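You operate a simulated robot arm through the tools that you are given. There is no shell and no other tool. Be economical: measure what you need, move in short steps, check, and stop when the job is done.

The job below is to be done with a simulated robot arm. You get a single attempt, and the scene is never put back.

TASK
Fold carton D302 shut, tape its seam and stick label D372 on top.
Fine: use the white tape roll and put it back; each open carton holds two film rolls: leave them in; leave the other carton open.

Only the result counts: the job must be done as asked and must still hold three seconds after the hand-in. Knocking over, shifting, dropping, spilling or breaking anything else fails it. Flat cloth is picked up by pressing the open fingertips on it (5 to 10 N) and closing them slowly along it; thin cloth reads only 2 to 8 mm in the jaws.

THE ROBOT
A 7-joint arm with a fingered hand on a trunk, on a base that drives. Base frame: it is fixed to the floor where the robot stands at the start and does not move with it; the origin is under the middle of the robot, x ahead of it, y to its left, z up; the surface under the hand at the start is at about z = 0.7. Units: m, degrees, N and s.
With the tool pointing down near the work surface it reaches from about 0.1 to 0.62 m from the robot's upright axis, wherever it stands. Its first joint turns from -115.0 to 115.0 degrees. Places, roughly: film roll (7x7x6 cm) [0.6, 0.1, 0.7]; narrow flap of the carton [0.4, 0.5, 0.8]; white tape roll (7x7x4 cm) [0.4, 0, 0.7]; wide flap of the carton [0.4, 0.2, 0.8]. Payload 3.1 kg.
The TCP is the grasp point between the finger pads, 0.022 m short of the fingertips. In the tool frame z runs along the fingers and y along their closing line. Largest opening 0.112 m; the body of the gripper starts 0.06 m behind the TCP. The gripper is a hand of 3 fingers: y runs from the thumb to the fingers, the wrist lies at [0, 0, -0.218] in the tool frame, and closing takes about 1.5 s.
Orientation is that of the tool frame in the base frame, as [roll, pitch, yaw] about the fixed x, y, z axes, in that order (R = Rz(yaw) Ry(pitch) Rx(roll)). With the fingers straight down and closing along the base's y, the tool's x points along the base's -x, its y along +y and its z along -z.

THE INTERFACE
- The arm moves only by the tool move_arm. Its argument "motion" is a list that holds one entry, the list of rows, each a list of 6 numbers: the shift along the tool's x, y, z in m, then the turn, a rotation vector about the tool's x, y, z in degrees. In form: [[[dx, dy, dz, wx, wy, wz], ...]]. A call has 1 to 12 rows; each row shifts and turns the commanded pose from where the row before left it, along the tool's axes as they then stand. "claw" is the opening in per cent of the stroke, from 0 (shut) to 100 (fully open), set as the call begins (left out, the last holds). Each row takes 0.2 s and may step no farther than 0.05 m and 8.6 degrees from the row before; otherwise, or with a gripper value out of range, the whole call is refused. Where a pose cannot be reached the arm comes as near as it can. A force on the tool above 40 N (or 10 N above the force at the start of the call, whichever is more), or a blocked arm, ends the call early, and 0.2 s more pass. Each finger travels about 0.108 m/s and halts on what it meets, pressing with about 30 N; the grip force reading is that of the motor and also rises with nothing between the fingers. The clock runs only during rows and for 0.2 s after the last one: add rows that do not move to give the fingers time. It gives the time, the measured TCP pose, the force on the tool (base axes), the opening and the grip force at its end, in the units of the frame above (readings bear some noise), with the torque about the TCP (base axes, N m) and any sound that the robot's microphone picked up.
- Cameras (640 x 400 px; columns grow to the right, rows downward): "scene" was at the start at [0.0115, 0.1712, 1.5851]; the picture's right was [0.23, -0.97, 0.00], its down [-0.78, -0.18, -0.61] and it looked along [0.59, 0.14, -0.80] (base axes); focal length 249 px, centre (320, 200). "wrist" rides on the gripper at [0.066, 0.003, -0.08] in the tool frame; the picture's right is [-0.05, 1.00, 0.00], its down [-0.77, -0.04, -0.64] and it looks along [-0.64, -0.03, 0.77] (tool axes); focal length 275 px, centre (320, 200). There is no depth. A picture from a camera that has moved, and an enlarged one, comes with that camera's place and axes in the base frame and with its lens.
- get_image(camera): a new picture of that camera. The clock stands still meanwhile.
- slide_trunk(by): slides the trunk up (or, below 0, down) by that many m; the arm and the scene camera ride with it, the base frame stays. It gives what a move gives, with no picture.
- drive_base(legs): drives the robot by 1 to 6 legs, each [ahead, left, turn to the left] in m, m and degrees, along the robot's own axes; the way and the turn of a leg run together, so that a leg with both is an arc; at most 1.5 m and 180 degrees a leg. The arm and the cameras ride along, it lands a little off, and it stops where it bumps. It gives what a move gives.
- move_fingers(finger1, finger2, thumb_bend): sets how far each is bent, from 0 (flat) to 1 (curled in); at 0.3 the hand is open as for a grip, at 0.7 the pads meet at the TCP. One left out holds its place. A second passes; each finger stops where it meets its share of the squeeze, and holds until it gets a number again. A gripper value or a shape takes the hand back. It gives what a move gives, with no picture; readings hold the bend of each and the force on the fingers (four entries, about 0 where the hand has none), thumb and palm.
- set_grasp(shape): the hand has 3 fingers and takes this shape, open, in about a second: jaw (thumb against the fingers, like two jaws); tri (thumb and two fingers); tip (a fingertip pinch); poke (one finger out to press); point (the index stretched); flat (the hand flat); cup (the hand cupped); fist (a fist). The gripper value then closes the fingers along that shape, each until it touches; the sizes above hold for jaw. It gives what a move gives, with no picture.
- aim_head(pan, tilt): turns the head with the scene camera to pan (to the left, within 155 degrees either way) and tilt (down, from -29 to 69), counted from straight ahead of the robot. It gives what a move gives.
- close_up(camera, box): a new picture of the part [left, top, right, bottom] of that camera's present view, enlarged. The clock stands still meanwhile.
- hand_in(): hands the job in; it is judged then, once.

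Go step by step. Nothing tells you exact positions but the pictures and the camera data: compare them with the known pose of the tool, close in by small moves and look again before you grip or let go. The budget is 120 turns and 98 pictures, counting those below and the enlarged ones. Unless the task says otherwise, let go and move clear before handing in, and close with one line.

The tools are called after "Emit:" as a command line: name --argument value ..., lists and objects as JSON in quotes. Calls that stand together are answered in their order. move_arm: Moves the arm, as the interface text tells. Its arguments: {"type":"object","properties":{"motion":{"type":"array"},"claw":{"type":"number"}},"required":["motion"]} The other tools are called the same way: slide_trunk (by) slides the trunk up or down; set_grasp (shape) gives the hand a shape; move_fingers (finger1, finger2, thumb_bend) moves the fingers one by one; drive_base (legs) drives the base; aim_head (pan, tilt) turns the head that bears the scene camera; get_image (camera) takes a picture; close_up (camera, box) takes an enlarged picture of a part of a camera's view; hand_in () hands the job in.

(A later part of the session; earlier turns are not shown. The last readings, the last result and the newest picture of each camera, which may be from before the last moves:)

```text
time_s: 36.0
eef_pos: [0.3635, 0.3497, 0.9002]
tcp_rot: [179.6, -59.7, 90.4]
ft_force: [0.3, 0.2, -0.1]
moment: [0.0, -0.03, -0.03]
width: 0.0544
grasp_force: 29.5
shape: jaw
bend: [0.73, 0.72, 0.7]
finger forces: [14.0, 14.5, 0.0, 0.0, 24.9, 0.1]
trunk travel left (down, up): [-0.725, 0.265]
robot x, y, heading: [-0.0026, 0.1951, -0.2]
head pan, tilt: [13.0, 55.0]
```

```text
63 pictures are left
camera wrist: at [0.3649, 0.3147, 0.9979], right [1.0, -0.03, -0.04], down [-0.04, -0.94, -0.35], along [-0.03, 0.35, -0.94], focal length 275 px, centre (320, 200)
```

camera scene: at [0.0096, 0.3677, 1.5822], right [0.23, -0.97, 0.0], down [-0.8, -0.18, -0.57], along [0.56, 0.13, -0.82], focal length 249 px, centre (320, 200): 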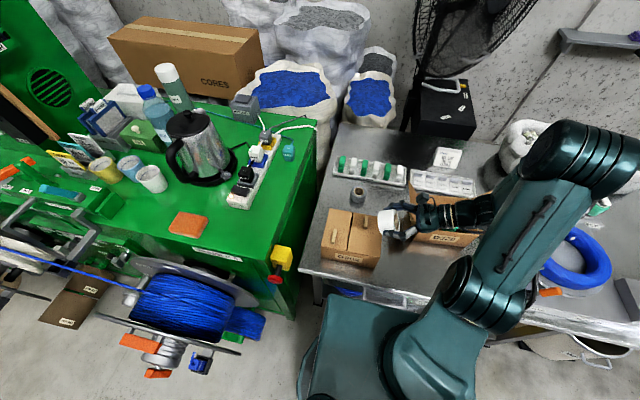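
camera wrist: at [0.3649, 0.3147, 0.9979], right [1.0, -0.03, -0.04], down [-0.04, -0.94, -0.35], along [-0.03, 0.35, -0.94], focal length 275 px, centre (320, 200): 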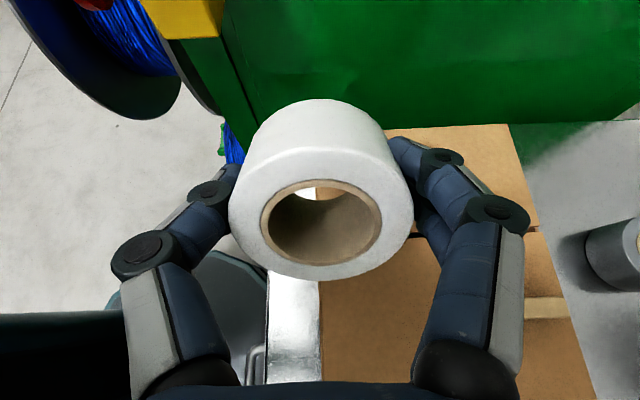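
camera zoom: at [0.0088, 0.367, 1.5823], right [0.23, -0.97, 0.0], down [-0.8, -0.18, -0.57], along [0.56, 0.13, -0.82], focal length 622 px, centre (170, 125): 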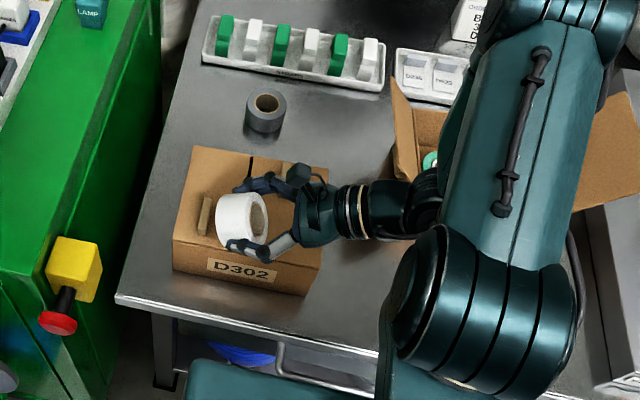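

I'm over the front end of the seam. To keep the forearm well above the other carton's flap I'll ease the tilt to 45°, then lower to first contact in small steps.

Emit:
move_arm --motion '[[[0, 0, 0, 0, -7.5, 0], [0, 0, 0, 0, -7.5, 0], [-0.006, 0, 0.01, 0, 0, 0], [-0.009, 0, 0.015, 0, 0, 0], [-0.009, 0, 0.0146, 0, 0, 0], [-0.0021, 0, 0.0021, 0, 0, 0], [-0.0014, 0, 0.0014, 0, 0, 0], [0, 0, 0, 0, 0, 0]]]'

Emit:
close_up --camera "scene" --box '[300, 190, 400, 270]'

Emit:
get_image --camera "wrist"

```text
time_s: 37.8
eef_pos: [0.3628, 0.3638, 0.8498]
tcp_rot: [179.5, -44.9, 90.3]
ft_force: [2.3, 12.1, 27.0]
moment: [0.33, -0.16, 0.07]
width: 0.0543
grasp_force: 30.1
shape: jaw
bend: [0.73, 0.72, 0.7]
finger forces: [21.3, 13.9, 0.1, 0.0, 30.3, 0.0]
trunk travel left (down, up): [-0.725, 0.265]
robot x, y, heading: [0.002, 0.1984, -0.1]
head pan, tilt: [13.0, 55.0]
```

```text
5.00 times, centred on (350, 230) of scene
camera zoom: at [0.0067, 0.3694, 1.5823], right [0.23, -0.97, 0.0], down [-0.8, -0.19, -0.57], along [0.56, 0.13, -0.82], focal length 1244 px, centre (170, 50)
```

zoom: 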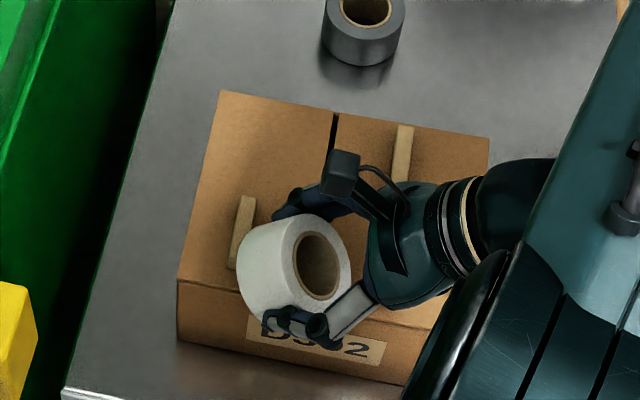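

```text
61 pictures are left
camera wrist: at [0.365, 0.3541, 0.9537], right [1.0, -0.03, -0.03], down [-0.04, -0.99, -0.09], along [-0.02, 0.1, -1.0], focal length 275 px, centre (320, 200)
```

wrist: 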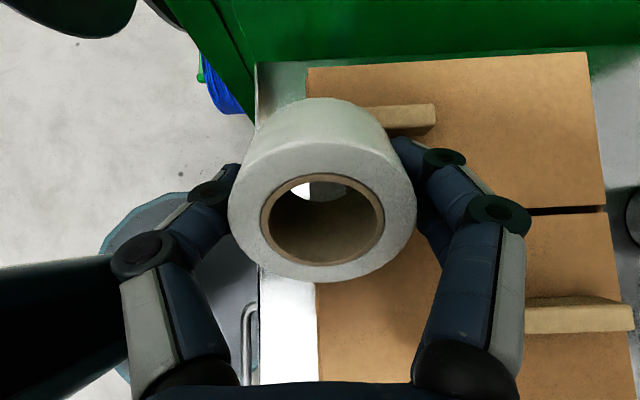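

The roll is touching the seam's front end, but with 27 N. I'll ease off to a light press before drawing it along.

Emit:
move_arm --motion '[[[0.001, 0, -0.001, 0, 0, 0], [0, 0, 0, 0, 0, 0]]]'

```text
time_s: 38.4
eef_pos: [0.3646, 0.3626, 0.8507]
tcp_rot: [179.5, -44.9, 90.2]
ft_force: [1.7, 10.7, 22.8]
moment: [0.36, -0.12, 0.07]
width: 0.0541
grasp_force: 29.8
shape: jaw
bend: [0.73, 0.72, 0.7]
finger forces: [19.9, 14.0, 0.1, 0.1, 29.7, 0.0]
trunk travel left (down, up): [-0.725, 0.265]
robot x, y, heading: [-0.0009, 0.1974, -0.1]
head pan, tilt: [13.0, 55.0]
```

Emit:
move_arm --motion '[[[0.0025, 0, -0.0025, 0, 0, 0], [0, 0, 0, 0, 0, 0], [0.0001, 0.008, 0.0001, 0, 0, 0], [0.0002, 0.01, 0.0002, 0, 0, 0], [0.0002, 0.01, 0.0002, 0, 0, 0], [0.0002, 0.01, 0.0002, 0, 0, 0], [0, 0, 0, 0, 0, 0]]]'

Emit:
close_up --camera "scene" --box '[300, 190, 400, 270]'

Emit:
get_image --camera "wrist"

```text
time_s: 40.0
eef_pos: [0.4029, 0.3625, 0.8542]
tcp_rot: [179.6, -44.7, 90.1]
ft_force: [-2.0, 1.2, -0.1]
moment: [0.05, 0.0, 0.02]
width: 0.0541
grasp_force: 30.1
shape: jaw
bend: [0.74, 0.72, 0.7]
finger forces: [14.6, 15.6, 0.1, 0.1, 27.3, 0.1]
trunk travel left (down, up): [-0.725, 0.265]
robot x, y, heading: [-0.0011, 0.1946, -0.2]
head pan, tilt: [13.0, 55.0]
```

```text
5.00 times, centred on (350, 230) of scene
camera zoom: at [0.0088, 0.3683, 1.5821], right [0.23, -0.97, 0.0], down [-0.8, -0.18, -0.57], along [0.56, 0.13, -0.82], focal length 1244 px, centre (170, 50)
```

zoom: 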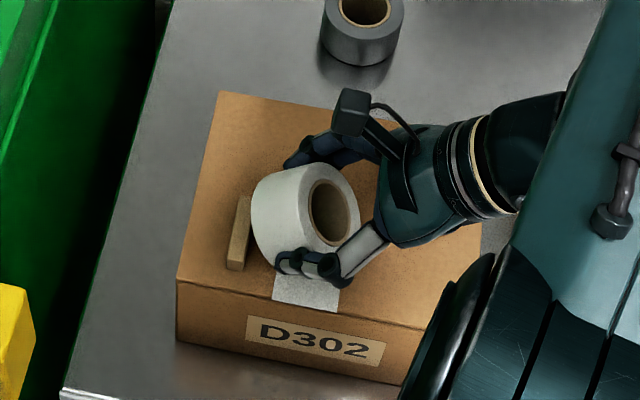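

```text
59 pictures are left
camera wrist: at [0.405, 0.3528, 0.9576], right [1.0, -0.04, -0.03], down [-0.04, -1.0, -0.09], along [-0.03, 0.09, -1.0], focal length 275 px, centre (320, 200)
```

wrist: 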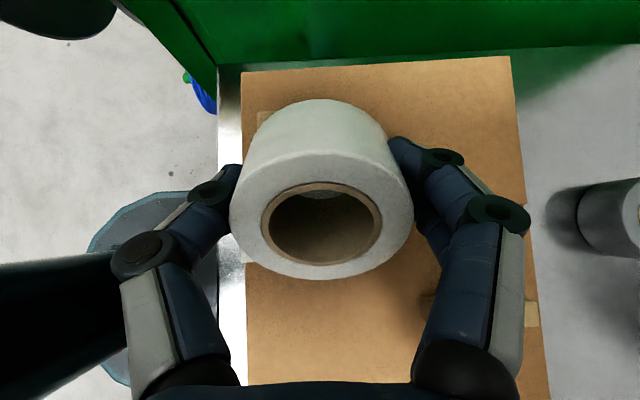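

A tape strip is appearing along the seam. Contact force has dropped to zero, so I'll lower about 2 mm and continue toward the back end.

Emit:
move_arm --motion '[[[-0.0014, 0, 0.0014, 0, 0, 0], [0, 0, 0, 0, 0, 0], [0.0002, 0.01, 0.0002, 0, 0, 0], [0.0002, 0.01, 0.0002, 0, 0, 0], [0.0002, 0.01, 0.0002, 0, 0, 0], [0.0002, 0.01, 0.0002, 0, 0, 0], [0, 0, 0, 0, 0, 0]]]'

Emit:
close_up --camera "scene" --box '[300, 150, 460, 270]'

```text
time_s: 41.6
eef_pos: [0.44, 0.3628, 0.8524]
tcp_rot: [179.6, -44.9, 90.2]
ft_force: [-6.3, 4.5, 9.1]
moment: [0.15, 0.3, 0.0]
width: 0.0539
grasp_force: 29.6
shape: jaw
bend: [0.74, 0.73, 0.7]
finger forces: [14.4, 13.9, 0.0, 0.0, 32.9, 0.0]
trunk travel left (down, up): [-0.725, 0.265]
robot x, y, heading: [-0.0021, 0.1938, 0.0]
head pan, tilt: [13.0, 55.0]
```

```text
3.33 times, centred on (380, 210) of scene
camera zoom: at [0.0066, 0.3686, 1.5821], right [0.23, -0.97, 0.0], down [-0.8, -0.19, -0.57], along [0.56, 0.13, -0.82], focal length 830 px, centre (120, 167)
```

zoom: 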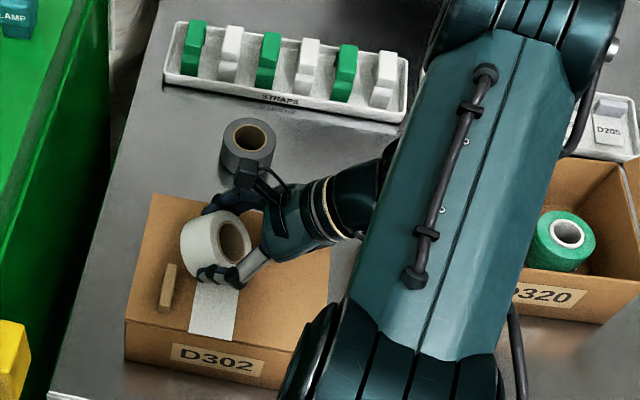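

Emit:
move_arm --motion '[[[0.0002, 0.01, 0.0002, 0, 0, 0], [0.0002, 0.01, 0.0002, 0, 0, 0], [0.0002, 0.01, 0.0002, 0, 0, 0], [0.0002, 0.01, 0.0002, 0, 0, 0], [0, 0, 0, 0, 0, 0]]]'

Emit:
close_up --camera "wrist" --box '[0, 0, 640, 400]'

Emit:
close_up --camera "scene" --box '[300, 150, 460, 270]'

```text
time_s: 42.8
eef_pos: [0.4807, 0.3636, 0.852]
tcp_rot: [179.6, -44.8, 90.2]
ft_force: [-6.3, 4.9, 10.8]
moment: [0.12, 0.3, -0.03]
width: 0.0538
grasp_force: 29.9
shape: jaw
bend: [0.74, 0.73, 0.7]
finger forces: [14.6, 13.8, 0.1, 0.0, 32.9, 0.1]
trunk travel left (down, up): [-0.725, 0.265]
robot x, y, heading: [-0.0013, 0.1964, -0.2]
head pan, tilt: [13.0, 55.0]
```

```text
1.00 times, centred on (320, 200) of wrist (not enlarged: the box is as wide or as high as the picture)
camera zoom: at [0.4818, 0.355, 0.9557], right [1.0, -0.03, -0.03], down [-0.04, -1.0, -0.09], along [-0.02, 0.09, -1.0], focal length 275 px, centre (320, 200)
```

zoom: 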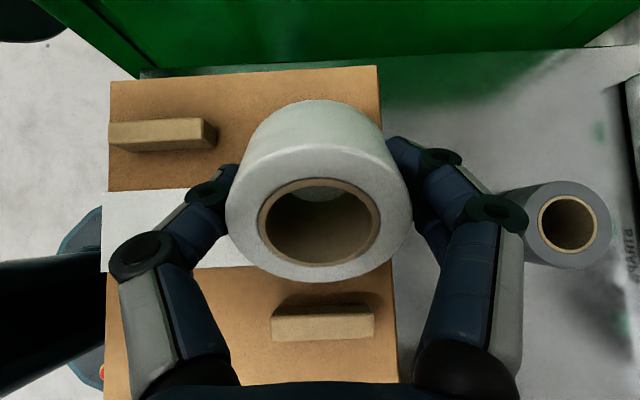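

```text
3.33 times, centred on (380, 210) of scene
camera zoom: at [0.0064, 0.3685, 1.5821], right [0.23, -0.97, 0.0], down [-0.8, -0.18, -0.57], along [0.56, 0.13, -0.82], focal length 830 px, centre (120, 167)
```

zoom: 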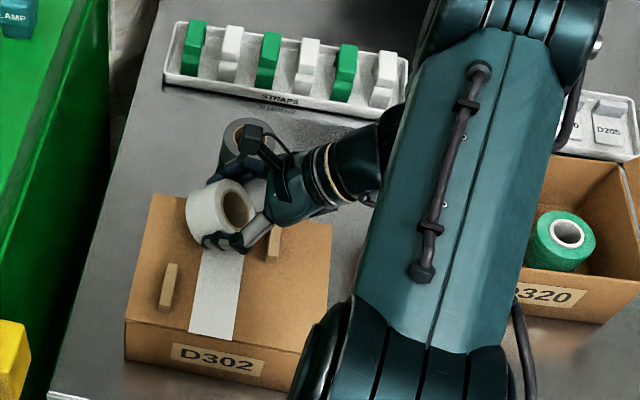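

The tape follows the seam well. One more stretch takes it to the back edge (x≈0.517), then I lift straight off.

Emit:
move_arm --motion '[[[0.0002, 0.01, 0.0002, 0, 0, 0], [0.0002, 0.01, 0.0002, 0, 0, 0], [0.0002, 0.01, 0.0002, 0, 0, 0], [0.0001, 0.007, 0.0001, 0, 0, 0], [0, 0, 0, 0, 0, 0]]]'

Emit:
close_up --camera "scene" --box '[300, 150, 460, 270]'

```text
time_s: 44.0
eef_pos: [0.5173, 0.3641, 0.8529]
tcp_rot: [179.6, -44.8, 90.2]
ft_force: [-5.3, 5.1, 13.3]
moment: [0.15, 0.31, 0.01]
width: 0.0543
grasp_force: 29.8
shape: jaw
bend: [0.74, 0.73, 0.7]
finger forces: [15.5, 13.9, 0.0, 0.0, 33.1, 0.0]
trunk travel left (down, up): [-0.725, 0.265]
robot x, y, heading: [0.0027, 0.1997, 0.0]
head pan, tilt: [13.0, 55.0]
```

```text
3.33 times, centred on (380, 210) of scene
camera zoom: at [0.0061, 0.3686, 1.5822], right [0.23, -0.97, 0.0], down [-0.8, -0.19, -0.58], along [0.56, 0.13, -0.82], focal length 830 px, centre (120, 167)
```

zoom: 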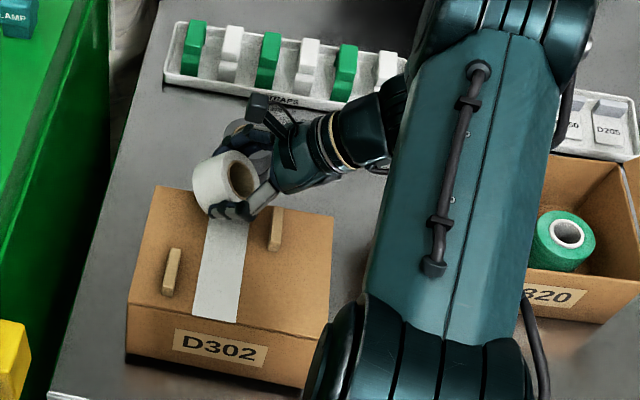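

The carton seems to tip slightly under the press at its very back edge, so I'll lift straight up right away.

Emit:
move_arm --motion '[[[0.002, 0, -0.002, 0, 0, 0], [0.004, 0, -0.004, 0, 0, 0], [0.014, 0, -0.014, 0, 0, 0], [0.03, 0, -0.03, 0, 0, 0], [0.03, 0, -0.03, 0, 0, 0], [0, 0, 0, 0, 0, 0]]]'

Emit:
close_up --camera "scene" --box '[300, 150, 460, 270]'

Emit:
get_image --camera "wrist"

```text
time_s: 45.4
eef_pos: [0.5162, 0.363, 0.9672]
tcp_rot: [179.7, -44.6, 90.0]
ft_force: [1.1, -0.1, -0.1]
moment: [-0.03, -0.02, -0.01]
width: 0.0539
grasp_force: 30.2
shape: jaw
bend: [0.74, 0.73, 0.7]
finger forces: [13.9, 16.0, 0.0, 0.0, 26.4, 0.0]
trunk travel left (down, up): [-0.725, 0.265]
robot x, y, heading: [0.0, 0.1961, -0.1]
head pan, tilt: [13.0, 55.0]
```

```text
3.33 times, centred on (380, 210) of scene
camera zoom: at [0.0101, 0.3683, 1.5821], right [0.23, -0.97, 0.0], down [-0.8, -0.18, -0.57], along [0.56, 0.13, -0.82], focal length 830 px, centre (120, 167)
```

zoom: 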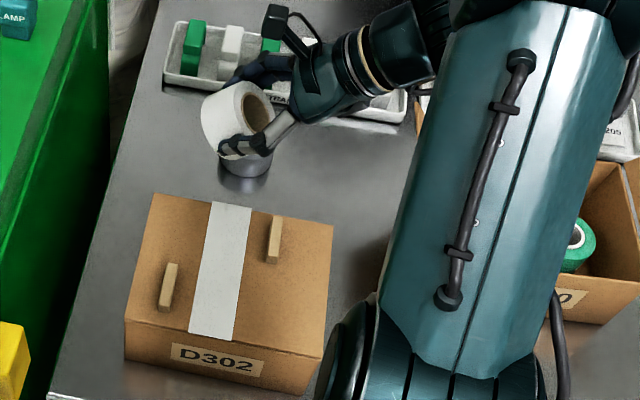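

```text
53 pictures are left
camera wrist: at [0.5186, 0.3545, 1.0717], right [1.0, -0.03, -0.03], down [-0.04, -1.0, -0.09], along [-0.03, 0.09, -1.0], focal length 275 px, centre (320, 200)
```

wrist: 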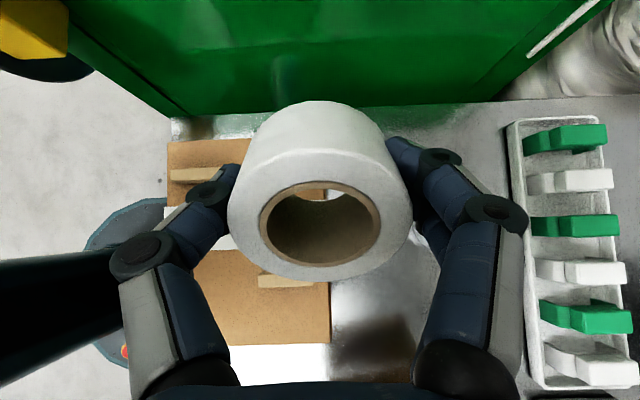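

The tape covers the whole seam and the carton has settled flat. I'll now carry the roll back to its original spot, (0.382, 0.029).

Emit:
move_arm --motion '[[[0.028, -0.035, -0.028, 0, 0, 0], [0, -0.045, 0, 0, 0, 0], [0, -0.045, 0, 0, 0, 0], [0, -0.01, 0, 0, 0, 0], [0, 0, 0, 0, -7.5, 0], [0, 0, 0, 0, -7.5, 0], [0, 0, 0, 0, -7.5, 0], [0, 0, 0, 0, -7.5, 0], [0, 0, 0, 0, -7.5, 0], [0, 0, 0, 0, -7.3, 0], [0, 0, 0, 0, 0, 0]]]'

Emit:
move_arm --motion '[[[-0.048, 0, 0, 0, 0, 0], [-0.048, 0, 0, 0, 0, 0], [-0.048, 0, 0, 0, 0, 0], [-0.048, 0, 0, 0, 0, 0], [-0.048, 0, 0, 0, 0, 0], [-0.048, 0, 0, 0, 0, 0], [-0.046, 0, 0, 0, 0, 0], [0, 0, 0.045, 0, 0, 0], [0, 0, 0.045, 0, 0, 0], [0, 0, 0, 0, 0, 0], [0, 0, 0, 0, 0, 0]]]'

Emit:
get_image --camera "wrist"

```text
refused: row 1 steps farther than a row can; nothing moved
```

```text
time_s: 46.4
eef_pos: [0.5193, 0.2307, 0.8335]
tcp_rot: [179.2, -45.9, 91.5]
ft_force: [-6.0, 3.9, 25.3]
moment: [-1.61, -0.23, -0.05]
width: 0.0537
grasp_force: 29.8
shape: jaw
bend: [0.74, 0.73, 0.7]
finger forces: [14.1, 16.2, 0.1, 0.0, 28.2, 21.2]
trunk travel left (down, up): [-0.725, 0.265]
robot x, y, heading: [-0.0004, 0.197, 0.1]
head pan, tilt: [13.0, 55.0]
stopped in row 5: the force on the tool passed its limit at 103 N (the readings are from after the stop); the commanded pose is now the measured one
```

```text
52 pictures are left
camera wrist: at [0.5205, 0.2205, 0.9373], right [1.0, -0.01, -0.02], down [-0.02, -0.99, -0.11], along [-0.02, 0.11, -0.99], focal length 275 px, centre (320, 200)
```

wrist: 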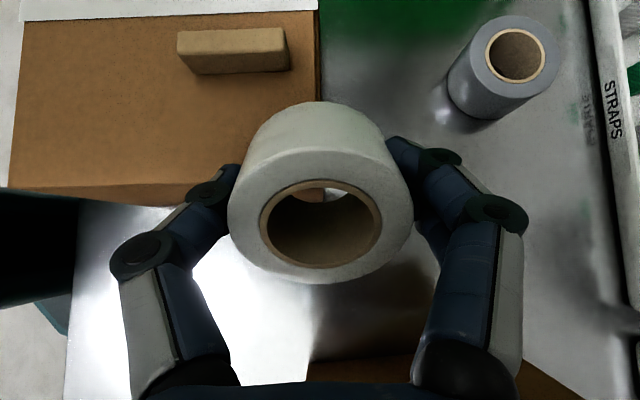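

My mistake: I chained those two calls and the second ran in the tilted pose, so the hand went down and touched something. I'll look before moving.

Emit:
get_image --camera "scene"

Emit:
close_up --camera "scene" --box '[300, 150, 500, 290]'

```text
51 pictures are left
camera scene: at [0.0062, 0.3688, 1.5825], right [0.23, -0.97, 0.0], down [-0.8, -0.19, -0.57], along [0.56, 0.13, -0.82], focal length 249 px, centre (320, 200)
```

scene: 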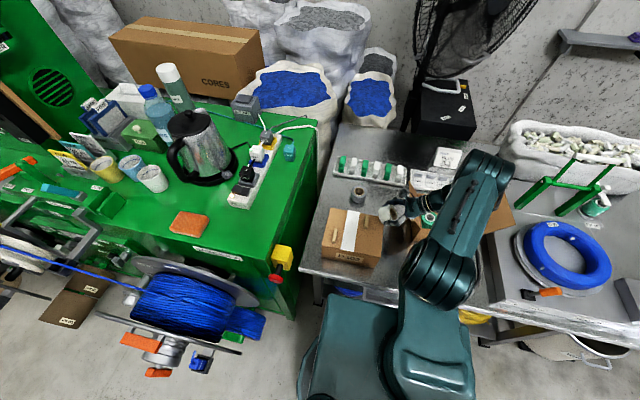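

```text
2.86 times, centred on (400, 220) of scene
camera zoom: at [0.0062, 0.3688, 1.5825], right [0.23, -0.97, 0.0], down [-0.8, -0.19, -0.57], along [0.56, 0.13, -0.82], focal length 711 px, centre (91, 143)
```

zoom: 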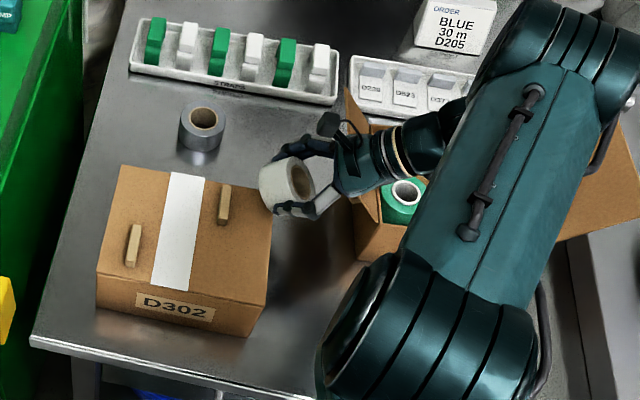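

The palm is against the open carton's left rim or flap. I'll back out along exactly the same line.

Emit:
move_arm --motion '[[[0.02, 0, 0, 0, 0, 0], [0.04, 0, 0, 0, 0, 0], [0.045, 0, 0, 0, 0, 0], [0.045, 0, 0, 0, 0, 0], [0.035, 0, 0, 0, 0, 0], [0, 0, 0, 0, 0, 0]]]'

Emit:
close_up --camera "scene" --box '[300, 150, 500, 290]'

```text
time_s: 47.8
eef_pos: [0.518, 0.3599, 0.9616]
tcp_rot: [179.5, -45.8, 91.2]
ft_force: [0.0, -0.2, -0.8]
moment: [0.0, 0.02, -0.03]
width: 0.0537
grasp_force: 30.0
shape: jaw
bend: [0.74, 0.73, 0.7]
finger forces: [13.9, 15.9, 0.0, 0.1, 26.1, 0.0]
trunk travel left (down, up): [-0.725, 0.265]
robot x, y, heading: [-0.0005, 0.1971, 0.2]
head pan, tilt: [13.0, 55.0]
```

```text
2.86 times, centred on (400, 220) of scene
camera zoom: at [0.0097, 0.3677, 1.5822], right [0.23, -0.97, 0.0], down [-0.8, -0.19, -0.57], along [0.56, 0.13, -0.82], focal length 711 px, centre (91, 143)
```

zoom: 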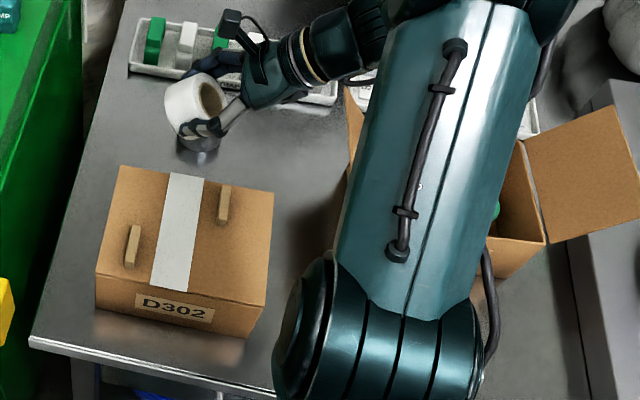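

I'm clear again. Now the intended sequence: up, back to x≈0.38, then untilt.

Emit:
move_arm --motion '[[[0.02, -0.02, -0.02, 0, 0, 0], [0.01, -0.04, -0.01, 0, 0, 0], [0, -0.045, 0, 0, 0, 0], [0, -0.03, 0, 0, 0, 0], [0, 0, 0, 0, -7.7, 0], [0, 0, 0, 0, -7.7, 0], [0, 0, 0, 0, -7.7, 0], [0, 0, 0, 0, -7.7, 0], [0, 0, 0, 0, -7.7, 0], [0, 0, 0, 0, -7.3, 0], [0, 0, 0, 0, 0, 0]]]'

Emit:
close_up --camera "scene" --box '[300, 150, 540, 290]'

```text
time_s: 50.2
eef_pos: [0.3821, 0.3569, 1.0054]
tcp_rot: [179.5, 0.2, 91.0]
ft_force: [0.0, 0.5, -0.4]
moment: [0.01, -0.01, -0.01]
width: 0.0535
grasp_force: 29.5
shape: jaw
bend: [0.74, 0.73, 0.7]
finger forces: [13.7, 15.6, 0.1, 0.1, 25.8, 0.0]
trunk travel left (down, up): [-0.725, 0.265]
robot x, y, heading: [-0.0015, 0.1991, -0.1]
head pan, tilt: [13.0, 55.0]
```

```text
2.67 times, centred on (420, 220) of scene
camera zoom: at [0.0093, 0.3675, 1.5822], right [0.23, -0.97, 0.0], down [-0.8, -0.19, -0.57], along [0.56, 0.13, -0.82], focal length 664 px, centre (53, 147)
```

zoom: 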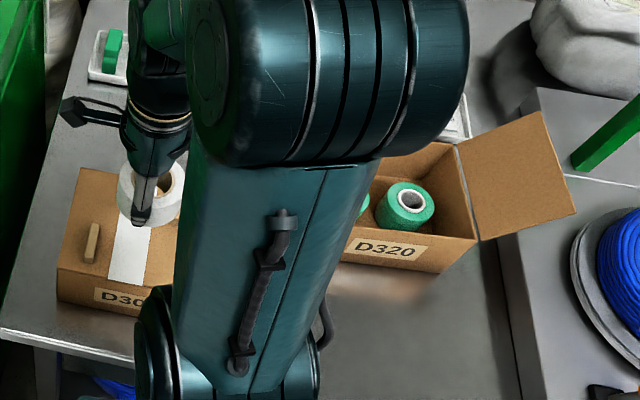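

Now to the roll's home spot, first staying above it.

Emit:
move_arm --motion '[[[0, 0, 0, 0, 0, 1.0], [-0.0468, 0, 0, 0, 0, 0], [-0.0468, 0, 0, 0, 0, 0], [-0.0468, 0, 0, 0, 0, 0], [-0.0468, 0, 0, 0, 0, 0], [-0.0468, 0, 0, 0, 0, 0], [-0.0468, 0, 0, 0, 0, 0], [-0.0465, 0, 0, 0, 0, 0], [0, 0, 0.045, 0, 0, 0], [0, 0, 0.045, 0, 0, 0], [0, 0, 0, 0, 0, 0]]]'

Emit:
get_image --camera "wrist"

Emit:
get_image --camera "scene"

```text
time_s: 52.6
eef_pos: [0.3816, 0.031, 0.9172]
tcp_rot: [179.5, 0.1, 90.0]
ft_force: [0.0, 1.0, -1.4]
moment: [-0.01, 0.02, 0.02]
width: 0.0534
grasp_force: 29.9
shape: jaw
bend: [0.74, 0.73, 0.7]
finger forces: [13.6, 15.5, 0.0, 0.0, 25.8, 0.0]
trunk travel left (down, up): [-0.725, 0.265]
robot x, y, heading: [-0.0013, 0.1962, 0.0]
head pan, tilt: [13.0, 55.0]
```

```text
47 pictures are left
camera wrist: at [0.3837, 0.0972, 0.9979], right [1.0, -0.05, 0.01], down [-0.04, -0.77, 0.64], along [-0.03, -0.64, -0.77], focal length 275 px, centre (320, 200)
```

wrist: 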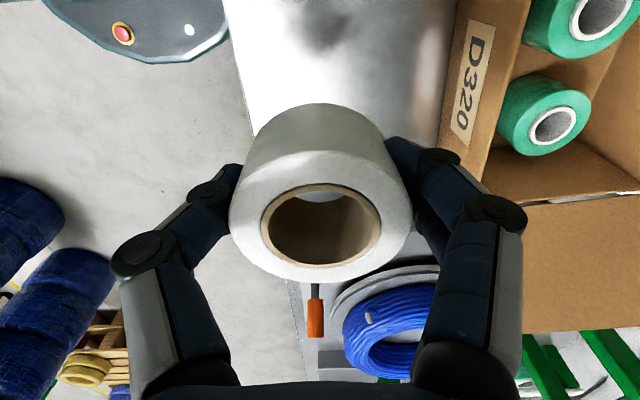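

```text
46 pictures are left
camera scene: at [0.0085, 0.3689, 1.5821], right [0.23, -0.97, 0.0], down [-0.8, -0.19, -0.57], along [0.56, 0.13, -0.82], focal length 249 px, centre (320, 200)
```

scene: 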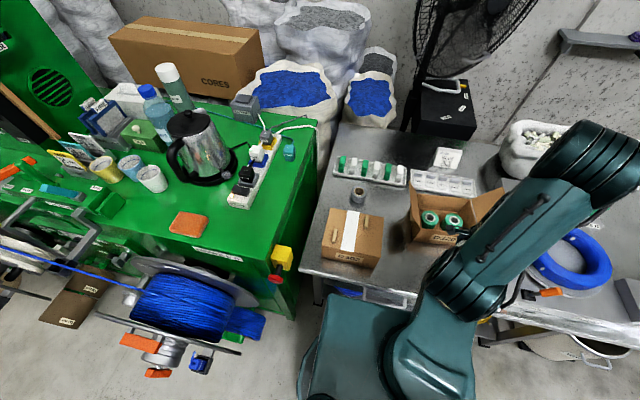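

The open carton looks unmoved. I'll lower the roll to the table in slowing steps.

Emit:
move_arm --motion '[[[0, 0, 0.045, 0, 0, 0], [0, 0, 0.045, 0, 0, 0], [0, 0, 0.045, 0, 0, 0], [0, -0.0005, 0.03, 0, 0, 0], [-0.001, 0, 0.014, 0, 0, 0], [0, 0, 0.004, 0, 0, 0], [0, 0, 0, 0, 0, 0]]]'

Emit:
get_image --camera "wrist"

```text
time_s: 54.2
eef_pos: [0.3859, 0.028, 0.7322]
tcp_rot: [179.6, 0.1, 89.9]
ft_force: [0.7, 0.1, -1.2]
moment: [-0.02, 0.0, 0.02]
width: 0.0527
grasp_force: 30.2
shape: jaw
bend: [0.74, 0.73, 0.7]
finger forces: [13.5, 15.2, 0.1, 0.0, 25.4, 0.0]
trunk travel left (down, up): [-0.725, 0.265]
robot x, y, heading: [-0.0037, 0.1986, -0.0]
head pan, tilt: [13.0, 55.0]
```

```text
45 pictures are left
camera wrist: at [0.387, 0.0955, 0.8129], right [1.0, -0.05, 0.01], down [-0.04, -0.77, 0.64], along [-0.03, -0.64, -0.77], focal length 275 px, centre (320, 200)
```

wrist: 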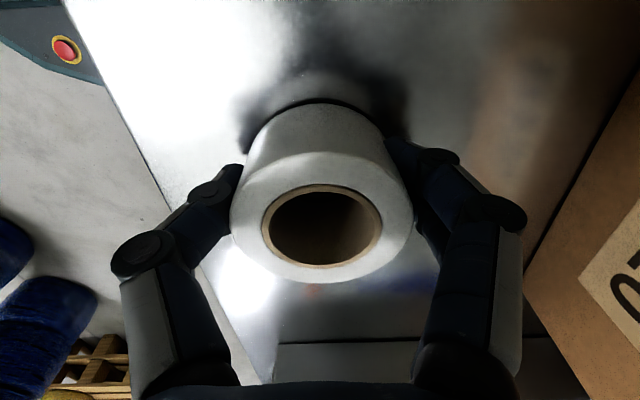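

Emit:
move_arm --motion '[[[0, -0.003, 0.001, 0, 0, 0], [0, 0, 0.001, 0, 0, 0], [0, 0, 0.001, 0, 0, 0], [0, 0, 0, 0, 0, 0]]]'

```text
time_s: 55.2
eef_pos: [0.3804, 0.0296, 0.7302]
tcp_rot: [179.6, 0.1, 89.8]
ft_force: [0.7, 0.4, 6.0]
moment: [0.02, -0.14, 0.02]
width: 0.0524
grasp_force: 29.8
shape: jaw
bend: [0.74, 0.73, 0.7]
finger forces: [14.3, 15.2, 0.0, 0.0, 25.4, 0.0]
trunk travel left (down, up): [-0.725, 0.265]
robot x, y, heading: [0.0005, 0.1977, 0.3]
head pan, tilt: [13.0, 55.0]
```

The roll is now resting on the table (6 N). I'll open the hand, rise clear and check.

Emit:
move_arm --motion '[[[0, 0, 0, 0, 0, 0], [0, 0, 0, 0, 0, 0], [0, 0, 0, 0, 0, 0], [0, 0, 0, 0, 0, 0], [0, 0, 0, 0, 0, 0], [0, 0, -0.01, 0, 0, 0], [0, 0, -0.03, 0, 0, 0], [0, 0, -0.045, 0, 0, 0], [0, 0, -0.045, 0, 0, 0], [0, 0, -0.045, 0, 0, 0], [0, 0, 0, 0, 0, 0]]]' --claw 100

Emit:
get_image --camera "wrist"

```text
time_s: 57.6
eef_pos: [0.3787, 0.0286, 0.901]
tcp_rot: [179.7, 0.0, 89.9]
ft_force: [-0.5, -0.4, 0.2]
moment: [-0.02, -0.02, -0.01]
width: 0.1121
grasp_force: 0.1
shape: jaw
bend: [0.3, 0.3, 0.3]
finger forces: [0.0, 0.0, 0.0, 0.0, 0.0, 0.0]
trunk travel left (down, up): [-0.725, 0.265]
robot x, y, heading: [-0.0005, 0.1979, 0.2]
head pan, tilt: [13.0, 55.0]
```

```text
44 pictures are left
camera wrist: at [0.3802, 0.0951, 0.9815], right [1.0, -0.05, 0.01], down [-0.04, -0.77, 0.64], along [-0.03, -0.64, -0.77], focal length 275 px, centre (320, 200)
```

wrist: 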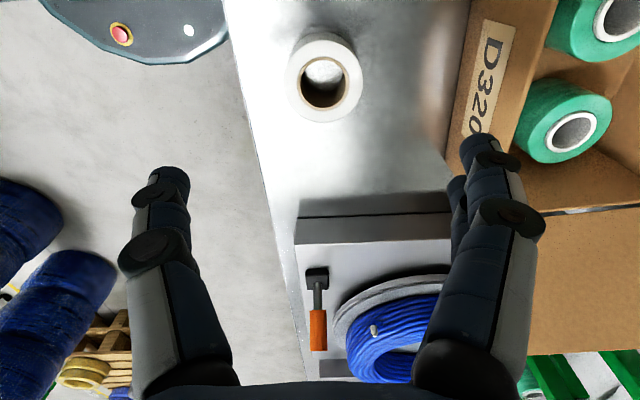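

The tape roll is back at its place. Now the label: I'll lift the arm clear and look closely at the label tray.

Emit:
move_arm --motion '[[[0, 0, -0.045, 0, 0, 0], [0, 0, -0.045, 0, 0, 0], [0, 0, -0.045, 0, 0, 0], [0, 0, -0.045, 0, 0, 0], [0, 0, -0.04, 0, 0, 0], [0, 0, 0, 0, 0, 0]]]'

Emit:
close_up --camera "scene" --box '[400, 130, 500, 250]'

Emit:
close_up --camera "scene" --box '[405, 160, 485, 210]'

```text
time_s: 59.0
eef_pos: [0.3771, 0.0297, 1.1252]
tcp_rot: [179.6, 0.1, 89.8]
ft_force: [0.4, 0.4, 0.1]
moment: [-0.03, -0.04, -0.03]
width: 0.1118
grasp_force: 0.0
shape: jaw
bend: [0.3, 0.3, 0.3]
finger forces: [0.1, 0.0, 0.1, 0.1, 0.0, 0.0]
trunk travel left (down, up): [-0.725, 0.265]
robot x, y, heading: [-0.0008, 0.1984, 0.3]
head pan, tilt: [13.0, 55.0]
```

```text
3.33 times, centred on (450, 190) of scene
camera zoom: at [0.0094, 0.3681, 1.5822], right [0.23, -0.97, 0.0], down [-0.8, -0.19, -0.57], along [0.56, 0.13, -0.82], focal length 830 px, centre (-113, 233)
```

zoom: 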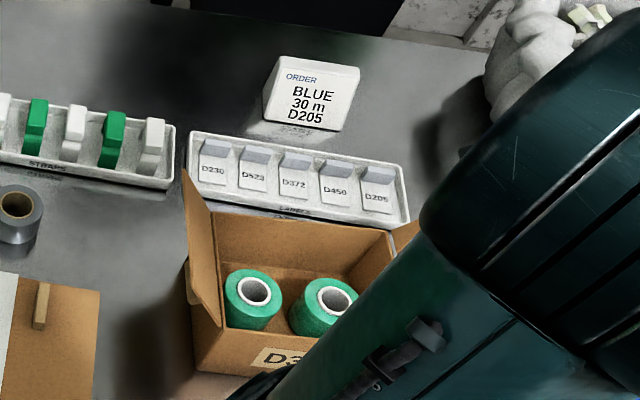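

```text
8.00 times, centred on (445, 185) of scene
camera zoom: at [0.0094, 0.3681, 1.5822], right [0.23, -0.97, 0.0], down [-0.8, -0.19, -0.57], along [0.56, 0.13, -0.82], focal length 1991 px, centre (-680, 320)
```

zoom: 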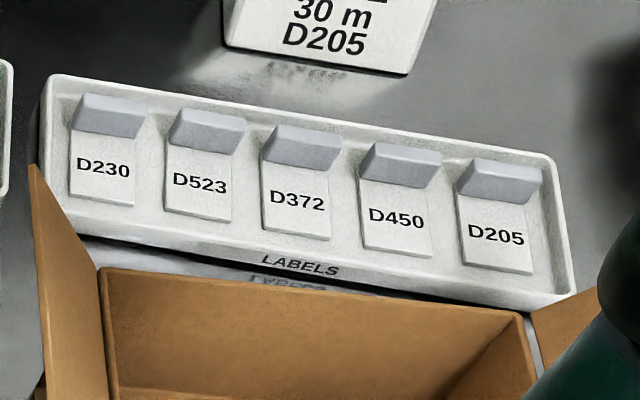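

The D372 label lies third in the tray: paper at x≈0.78–0.815, with a raised tab about 4 cm wide at x≈0.83, y≈−0.004, top z≈0.735. I'll go back to the start lane and try creeping forward to get it in reach.

Emit:
drive_base --legs '[[0, -0.2, 0]]'

Emit:
drive_base --legs '[[0.06, 0, 0]]'

Emit:
aim_head --pan 30 --tilt 69

Emit:
get_image --camera "scene"

```text
time_s: 60.6
eef_pos: [0.3767, -0.1749, 1.1253]
tcp_rot: [179.6, -0.1, 89.8]
ft_force: [-0.5, 0.1, 0.0]
moment: [0.0, 0.0, 0.02]
width: 0.1118
grasp_force: 0.0
shape: jaw
bend: [0.3, 0.3, 0.3]
finger forces: [0.0, 0.0, 0.0, 0.0, 0.0, 0.0]
trunk travel left (down, up): [-0.725, 0.265]
robot x, y, heading: [0.0008, -0.0042, 0.1]
head pan, tilt: [13.0, 55.0]
```

```text
time_s: 61.6
eef_pos: [0.4377, -0.1731, 1.1239]
tcp_rot: [179.8, 0.1, 89.8]
ft_force: [0.1, -0.3, -0.1]
moment: [0.02, 0.02, 0.03]
width: 0.112
grasp_force: 0.0
shape: jaw
bend: [0.3, 0.3, 0.3]
finger forces: [0.0, 0.0, 0.0, 0.0, 0.0, 0.0]
trunk travel left (down, up): [-0.725, 0.265]
robot x, y, heading: [0.0603, -0.007, 0.1]
head pan, tilt: [13.0, 55.0]
```

```text
time_s: 62.4
eef_pos: [0.435, -0.1726, 1.1249]
tcp_rot: [179.6, 0.1, 90.0]
ft_force: [-0.2, -0.1, -0.2]
moment: [0.01, -0.02, 0.01]
width: 0.1119
grasp_force: 0.0
shape: jaw
bend: [0.3, 0.3, 0.3]
finger forces: [0.0, 0.0, 0.0, 0.2, 0.0, 0.0]
trunk travel left (down, up): [-0.725, 0.265]
robot x, y, heading: [0.06, -0.0107, 0.3]
head pan, tilt: [30.0, 68.8]
```

```text
41 pictures are left
camera scene: at [0.0464, 0.1768, 1.5668], right [0.5, -0.86, 0.0], down [-0.81, -0.47, -0.36], along [0.31, 0.18, -0.93], focal length 249 px, centre (320, 200)
```

scene: 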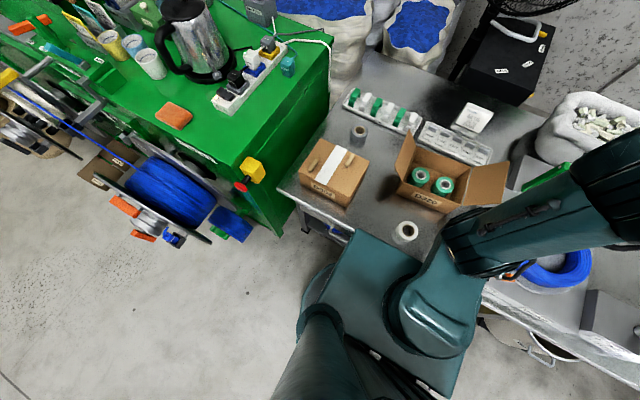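

The forward drive was free. I'll creep 4 cm more, then test how far the arm reaches with the tool still high.

Emit:
drive_base --legs '[[0.04, 0, 0]]'

Emit:
aim_head --pan 0 --tilt 45

Emit:
move_arm --motion '[[[0.045, 0, 0, 0, 0, 0], [0.045, 0, 0, 0, 0, 0], [0.045, 0.02, 0, 0, 0, 0], [0.033, 0.03, 0, 0, 0, 0], [0, 0.045, 0, 0, 0, 0], [0, 0.045, 0, 0, 0, 0], [0, 0.045, 0, 0, 0, 0], [0, 0.045, 0, 0, 0, 0], [0, 0.045, 0, 0, 0, 0], [0, 0.045, 0, 0, 0, 0], [0, 0, 0, 0, 0, 0]]]'

Emit:
get_image --camera "scene"

```text
time_s: 63.4
eef_pos: [0.4572, -0.1731, 1.1248]
tcp_rot: [179.7, 0.1, 90.1]
ft_force: [-0.3, 1.1, 0.5]
moment: [0.0, 0.01, -0.03]
width: 0.1119
grasp_force: 0.1
shape: jaw
bend: [0.3, 0.3, 0.3]
finger forces: [0.0, 0.1, 0.0, 0.0, 0.0, 0.0]
trunk travel left (down, up): [-0.725, 0.265]
robot x, y, heading: [0.0813, -0.0045, 0.3]
head pan, tilt: [30.0, 68.8]
stopped in leg 1: the robot was blocked; the commanded pose is now the measured one
```

```text
time_s: 64.3
eef_pos: [0.4581, -0.1736, 1.1259]
tcp_rot: [179.6, 0.0, 90.0]
ft_force: [-0.7, -0.1, -0.8]
moment: [0.0, 0.03, -0.01]
width: 0.1121
grasp_force: 0.1
shape: jaw
bend: [0.3, 0.3, 0.3]
finger forces: [0.1, 0.1, 0.1, 0.0, 0.0, 0.0]
trunk travel left (down, up): [-0.725, 0.265]
robot x, y, heading: [0.0773, -0.0001, 0.3]
head pan, tilt: [0.0, 45.0]
```

```text
time_s: 65.2
eef_pos: [0.3538, -0.0357, 1.0397]
tcp_rot: [-152.7, -12.1, 71.3]
ft_force: [33.8, -55.2, -1.9]
moment: [0.47, 0.69, 1.62]
width: 0.1089
grasp_force: 0.0
shape: jaw
bend: [0.3, 0.3, 0.45]
finger forces: [0.0, 0.1, 0.1, 0.0, 0.0, 0.0]
trunk travel left (down, up): [-0.725, 0.265]
robot x, y, heading: [-0.1475, -0.0006, 0.9]
head pan, tilt: [0.0, 45.0]
stopped in row 4: the arm was blocked; the commanded pose is now the measured one
```

```text
40 pictures are left
camera scene: at [0.2097, 0.1754, 1.5745], right [0.02, -1.0, 0.01], down [-0.84, -0.02, -0.54], along [0.54, 0.0, -0.84], focal length 249 px, centre (320, 200)
```

scene: 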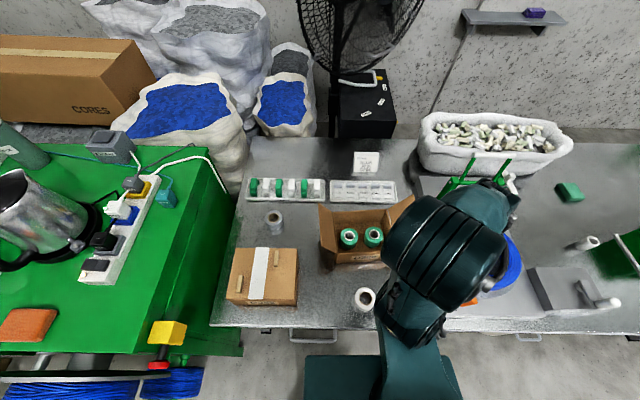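

The base was blocked at x≈0.08, and then the arm move got blocked too, with readings that disagree with each other. I'll re-read the state and look before doing anything.

Emit:
aim_head --pan 0 --tilt 50

Emit:
get_image --camera "wrist"

Emit:
get_image --camera "scene"

```text
time_s: 65.8
eef_pos: [0.1217, -0.1236, 1.1155]
tcp_rot: [-176.4, -5.3, 80.1]
ft_force: [-0.8, -3.2, 0.6]
moment: [0.24, 0.01, -0.01]
width: 0.1116
grasp_force: 0.0
shape: jaw
bend: [0.3, 0.3, 0.3]
finger forces: [0.0, 0.0, 0.1, 0.0, 0.0, 0.1]
trunk travel left (down, up): [-0.725, 0.265]
robot x, y, heading: [-0.215, -0.0412, -4.9]
head pan, tilt: [0.0, 50.0]
```

```text
39 pictures are left
camera wrist: at [0.1384, -0.0671, 1.2005], right [0.98, -0.21, -0.07], down [-0.14, -0.81, 0.56], along [-0.17, -0.54, -0.82], focal length 275 px, centre (320, 200)
```

wrist: 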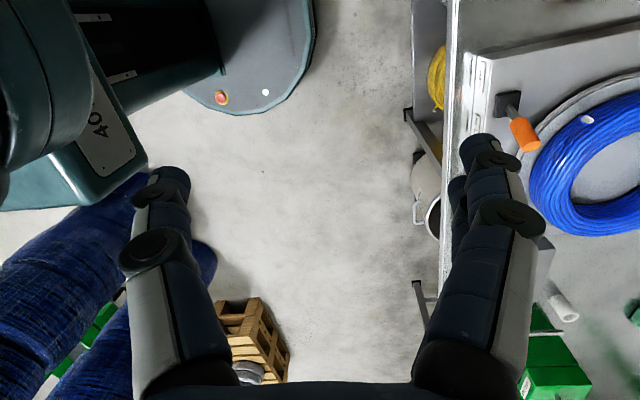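

```text
38 pictures are left
camera scene: at [-0.18, 0.1142, 1.5881], right [-0.08, -1.0, 0.0], down [-0.77, 0.06, -0.64], along [0.64, -0.05, -0.77], focal length 249 px, centre (320, 200)
```

scene: 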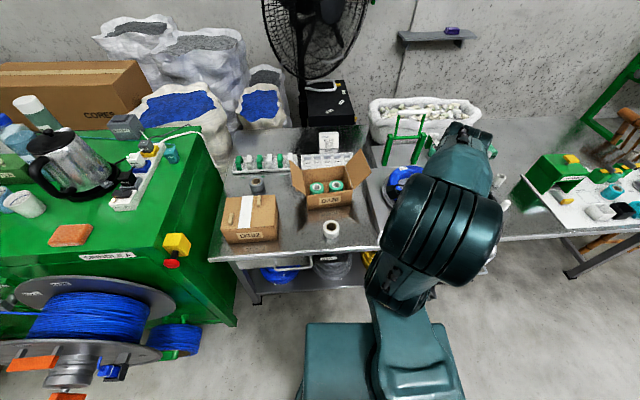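

The base had jammed against the table and sprang back to x≈−0.21. The cartons and rolls look in place. I'll let it settle and verify the scene before driving up again, this time stopping short.

Emit:
move_arm --motion '[[[0, 0, 0, 0, 0, 0], [0, 0, 0, 0, 0, 0], [0, 0, 0, 0, 0, 0]]]'

Emit:
close_up --camera "scene" --box '[200, 120, 400, 270]'

```text
time_s: 66.4
eef_pos: [0.2465, -0.0129, 1.1036]
tcp_rot: [-174.3, -2.6, 83.2]
ft_force: [0.2, -0.2, 0.0]
moment: [0.04, 0.04, 0.0]
width: 0.112
grasp_force: 0.0
shape: jaw
bend: [0.3, 0.3, 0.3]
finger forces: [0.0, 0.0, 0.1, 0.0, 0.0, 0.0]
trunk travel left (down, up): [-0.725, 0.265]
robot x, y, heading: [-0.1302, -0.0, -2.4]
head pan, tilt: [0.0, 50.0]
stopped in row 2: the arm was blocked; the commanded pose is now the measured one
```

```text
2.67 times, centred on (300, 195) of scene
camera zoom: at [-0.0676, 0.1721, 1.5873], right [-0.04, -1.0, 0.01], down [-0.78, 0.02, -0.62], along [0.62, -0.03, -0.78], focal length 664 px, centre (373, 213)
```

zoom: 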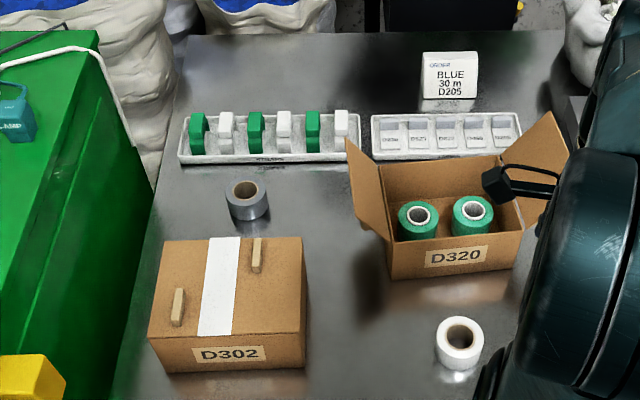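

Emit:
move_arm --motion '[[[0, 0, 0, 0, 0, 0], [0, 0, 0, 0, 0, 0], [0, 0, 0, 0, 0, 0]]]'

Emit:
move_arm --motion '[[[0, 0, 0, 0, 0, 0], [0, 0, 0, 0, 0, 0], [0, 0, 0, 0, 0, 0], [0, 0, 0, 0, 0, 0]]]'

```text
time_s: 67.2
eef_pos: [0.2182, -0.0337, 1.1119]
tcp_rot: [-175.8, -3.6, 85.3]
ft_force: [0.2, -0.3, -0.1]
moment: [-0.02, 0.0, 0.03]
width: 0.1119
grasp_force: 0.0
shape: jaw
bend: [0.3, 0.3, 0.3]
finger forces: [0.0, 0.1, 0.0, 0.1, 0.1, 0.1]
trunk travel left (down, up): [-0.725, 0.265]
robot x, y, heading: [-0.1308, -0.0187, 0.0]
head pan, tilt: [0.0, 50.0]
```

```text
time_s: 68.2
eef_pos: [0.2193, -0.0353, 1.1112]
tcp_rot: [-175.8, -3.8, 85.2]
ft_force: [0.6, -0.9, -1.0]
moment: [0.01, -0.03, 0.0]
width: 0.1123
grasp_force: 0.1
shape: jaw
bend: [0.3, 0.3, 0.3]
finger forces: [0.1, 0.0, 0.1, 0.0, 0.0, 0.0]
trunk travel left (down, up): [-0.725, 0.265]
robot x, y, heading: [-0.1321, -0.0156, -0.3]
head pan, tilt: [0.0, 50.0]
```

It has settled at x≈−0.13. I'll level the tool again, drive forward to x≈0.05 (short of the block), and check the scene.

Emit:
move_arm --motion '[[[0, 0, 0, -4.18, -3.79, 0], [0, 0, 0, 0, 0, -4.5], [0, 0, -0.01, 0, 0, 0]]]'

Emit:
drive_base --legs '[[0.18, 0.01, 0.2]]'

Emit:
get_image --camera "scene"

```text
time_s: 69.0
eef_pos: [0.2186, -0.0359, 1.1224]
tcp_rot: [-179.8, 0.1, 89.9]
ft_force: [0.1, 0.9, 0.0]
moment: [0.01, 0.0, 0.0]
width: 0.1123
grasp_force: 0.2
shape: jaw
bend: [0.3, 0.3, 0.3]
finger forces: [0.1, 0.1, 0.0, 0.0, 0.0, 0.1]
trunk travel left (down, up): [-0.725, 0.265]
robot x, y, heading: [-0.131, -0.0159, -0.1]
head pan, tilt: [0.0, 50.0]
```

```text
time_s: 70.5
eef_pos: [0.3984, -0.0245, 1.1223]
tcp_rot: [-179.7, 0.0, 90.0]
ft_force: [0.7, -0.6, 0.7]
moment: [-0.01, -0.01, -0.01]
width: 0.1119
grasp_force: 0.1
shape: jaw
bend: [0.3, 0.3, 0.3]
finger forces: [0.0, 0.0, 0.1, 0.0, 0.1, 0.0]
trunk travel left (down, up): [-0.725, 0.265]
robot x, y, heading: [0.0485, -0.0056, -0.1]
head pan, tilt: [0.0, 50.0]
```

```text
36 pictures are left
camera scene: at [0.0641, 0.1488, 1.5886], right [0.0, -1.0, 0.0], down [-0.77, 0.0, -0.64], along [0.64, 0.0, -0.77], focal length 249 px, centre (320, 200)
```

scene: 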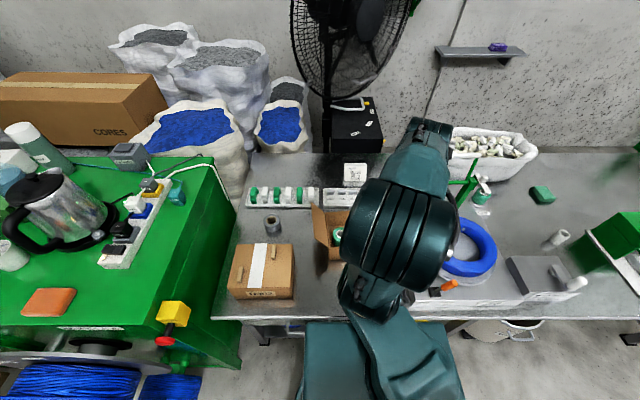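

The table hasn't moved. Now a reach test: extend the hand forward over the label tray while staying high.

Emit:
move_arm --motion '[[[0.018, 0.04, 0, 0, 0, 0], [0, 0.045, 0, 0, 0, 0], [0, 0.045, 0, 0, 0, 0], [0, 0.045, 0, 0, 0, 0], [0, 0.045, 0, 0, 0, 0], [0, 0.045, 0, 0, 0, 0], [0, 0.045, 0, 0, 0, 0], [0, 0.045, 0, 0, 0, 0], [0, 0.045, 0, 0, 0, 0], [0, 0, 0, 0, 0, 0], [0, 0, 0, 0, 0, 0]]]'

Emit:
get_image --camera "wrist"

Emit:
get_image --camera "scene"

```text
time_s: 72.9
eef_pos: [0.6713, -0.0075, 1.1222]
tcp_rot: [-179.8, -0.1, 90.0]
ft_force: [0.9, 0.0, -0.6]
moment: [0.01, -0.01, 0.01]
width: 0.1121
grasp_force: 0.1
shape: jaw
bend: [0.3, 0.3, 0.3]
finger forces: [0.1, 0.0, 0.1, 0.0, 0.0, 0.0]
out of reach, approached as far as the arm can: row 7, 8, 9
trunk travel left (down, up): [-0.725, 0.265]
robot x, y, heading: [0.0467, -0.0066, -0.1]
head pan, tilt: [0.0, 50.0]
```

```text
35 pictures are left
camera wrist: at [0.6747, 0.0595, 1.2025], right [1.0, -0.05, 0.0], down [-0.03, -0.77, 0.64], along [-0.03, -0.64, -0.77], focal length 275 px, centre (320, 200)
```

wrist: 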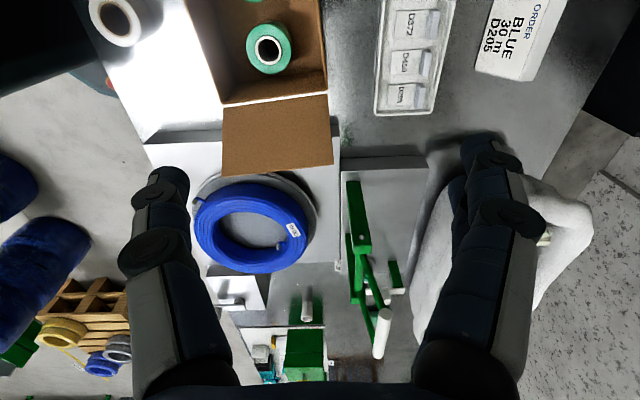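

```text
34 pictures are left
camera scene: at [0.0634, 0.1485, 1.5887], right [0.0, -1.0, 0.0], down [-0.77, 0.0, -0.64], along [0.64, 0.0, -0.77], focal length 249 px, centre (320, 200)
```

scene: 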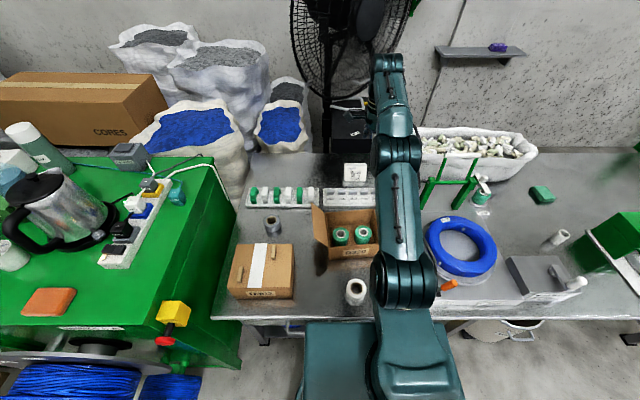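

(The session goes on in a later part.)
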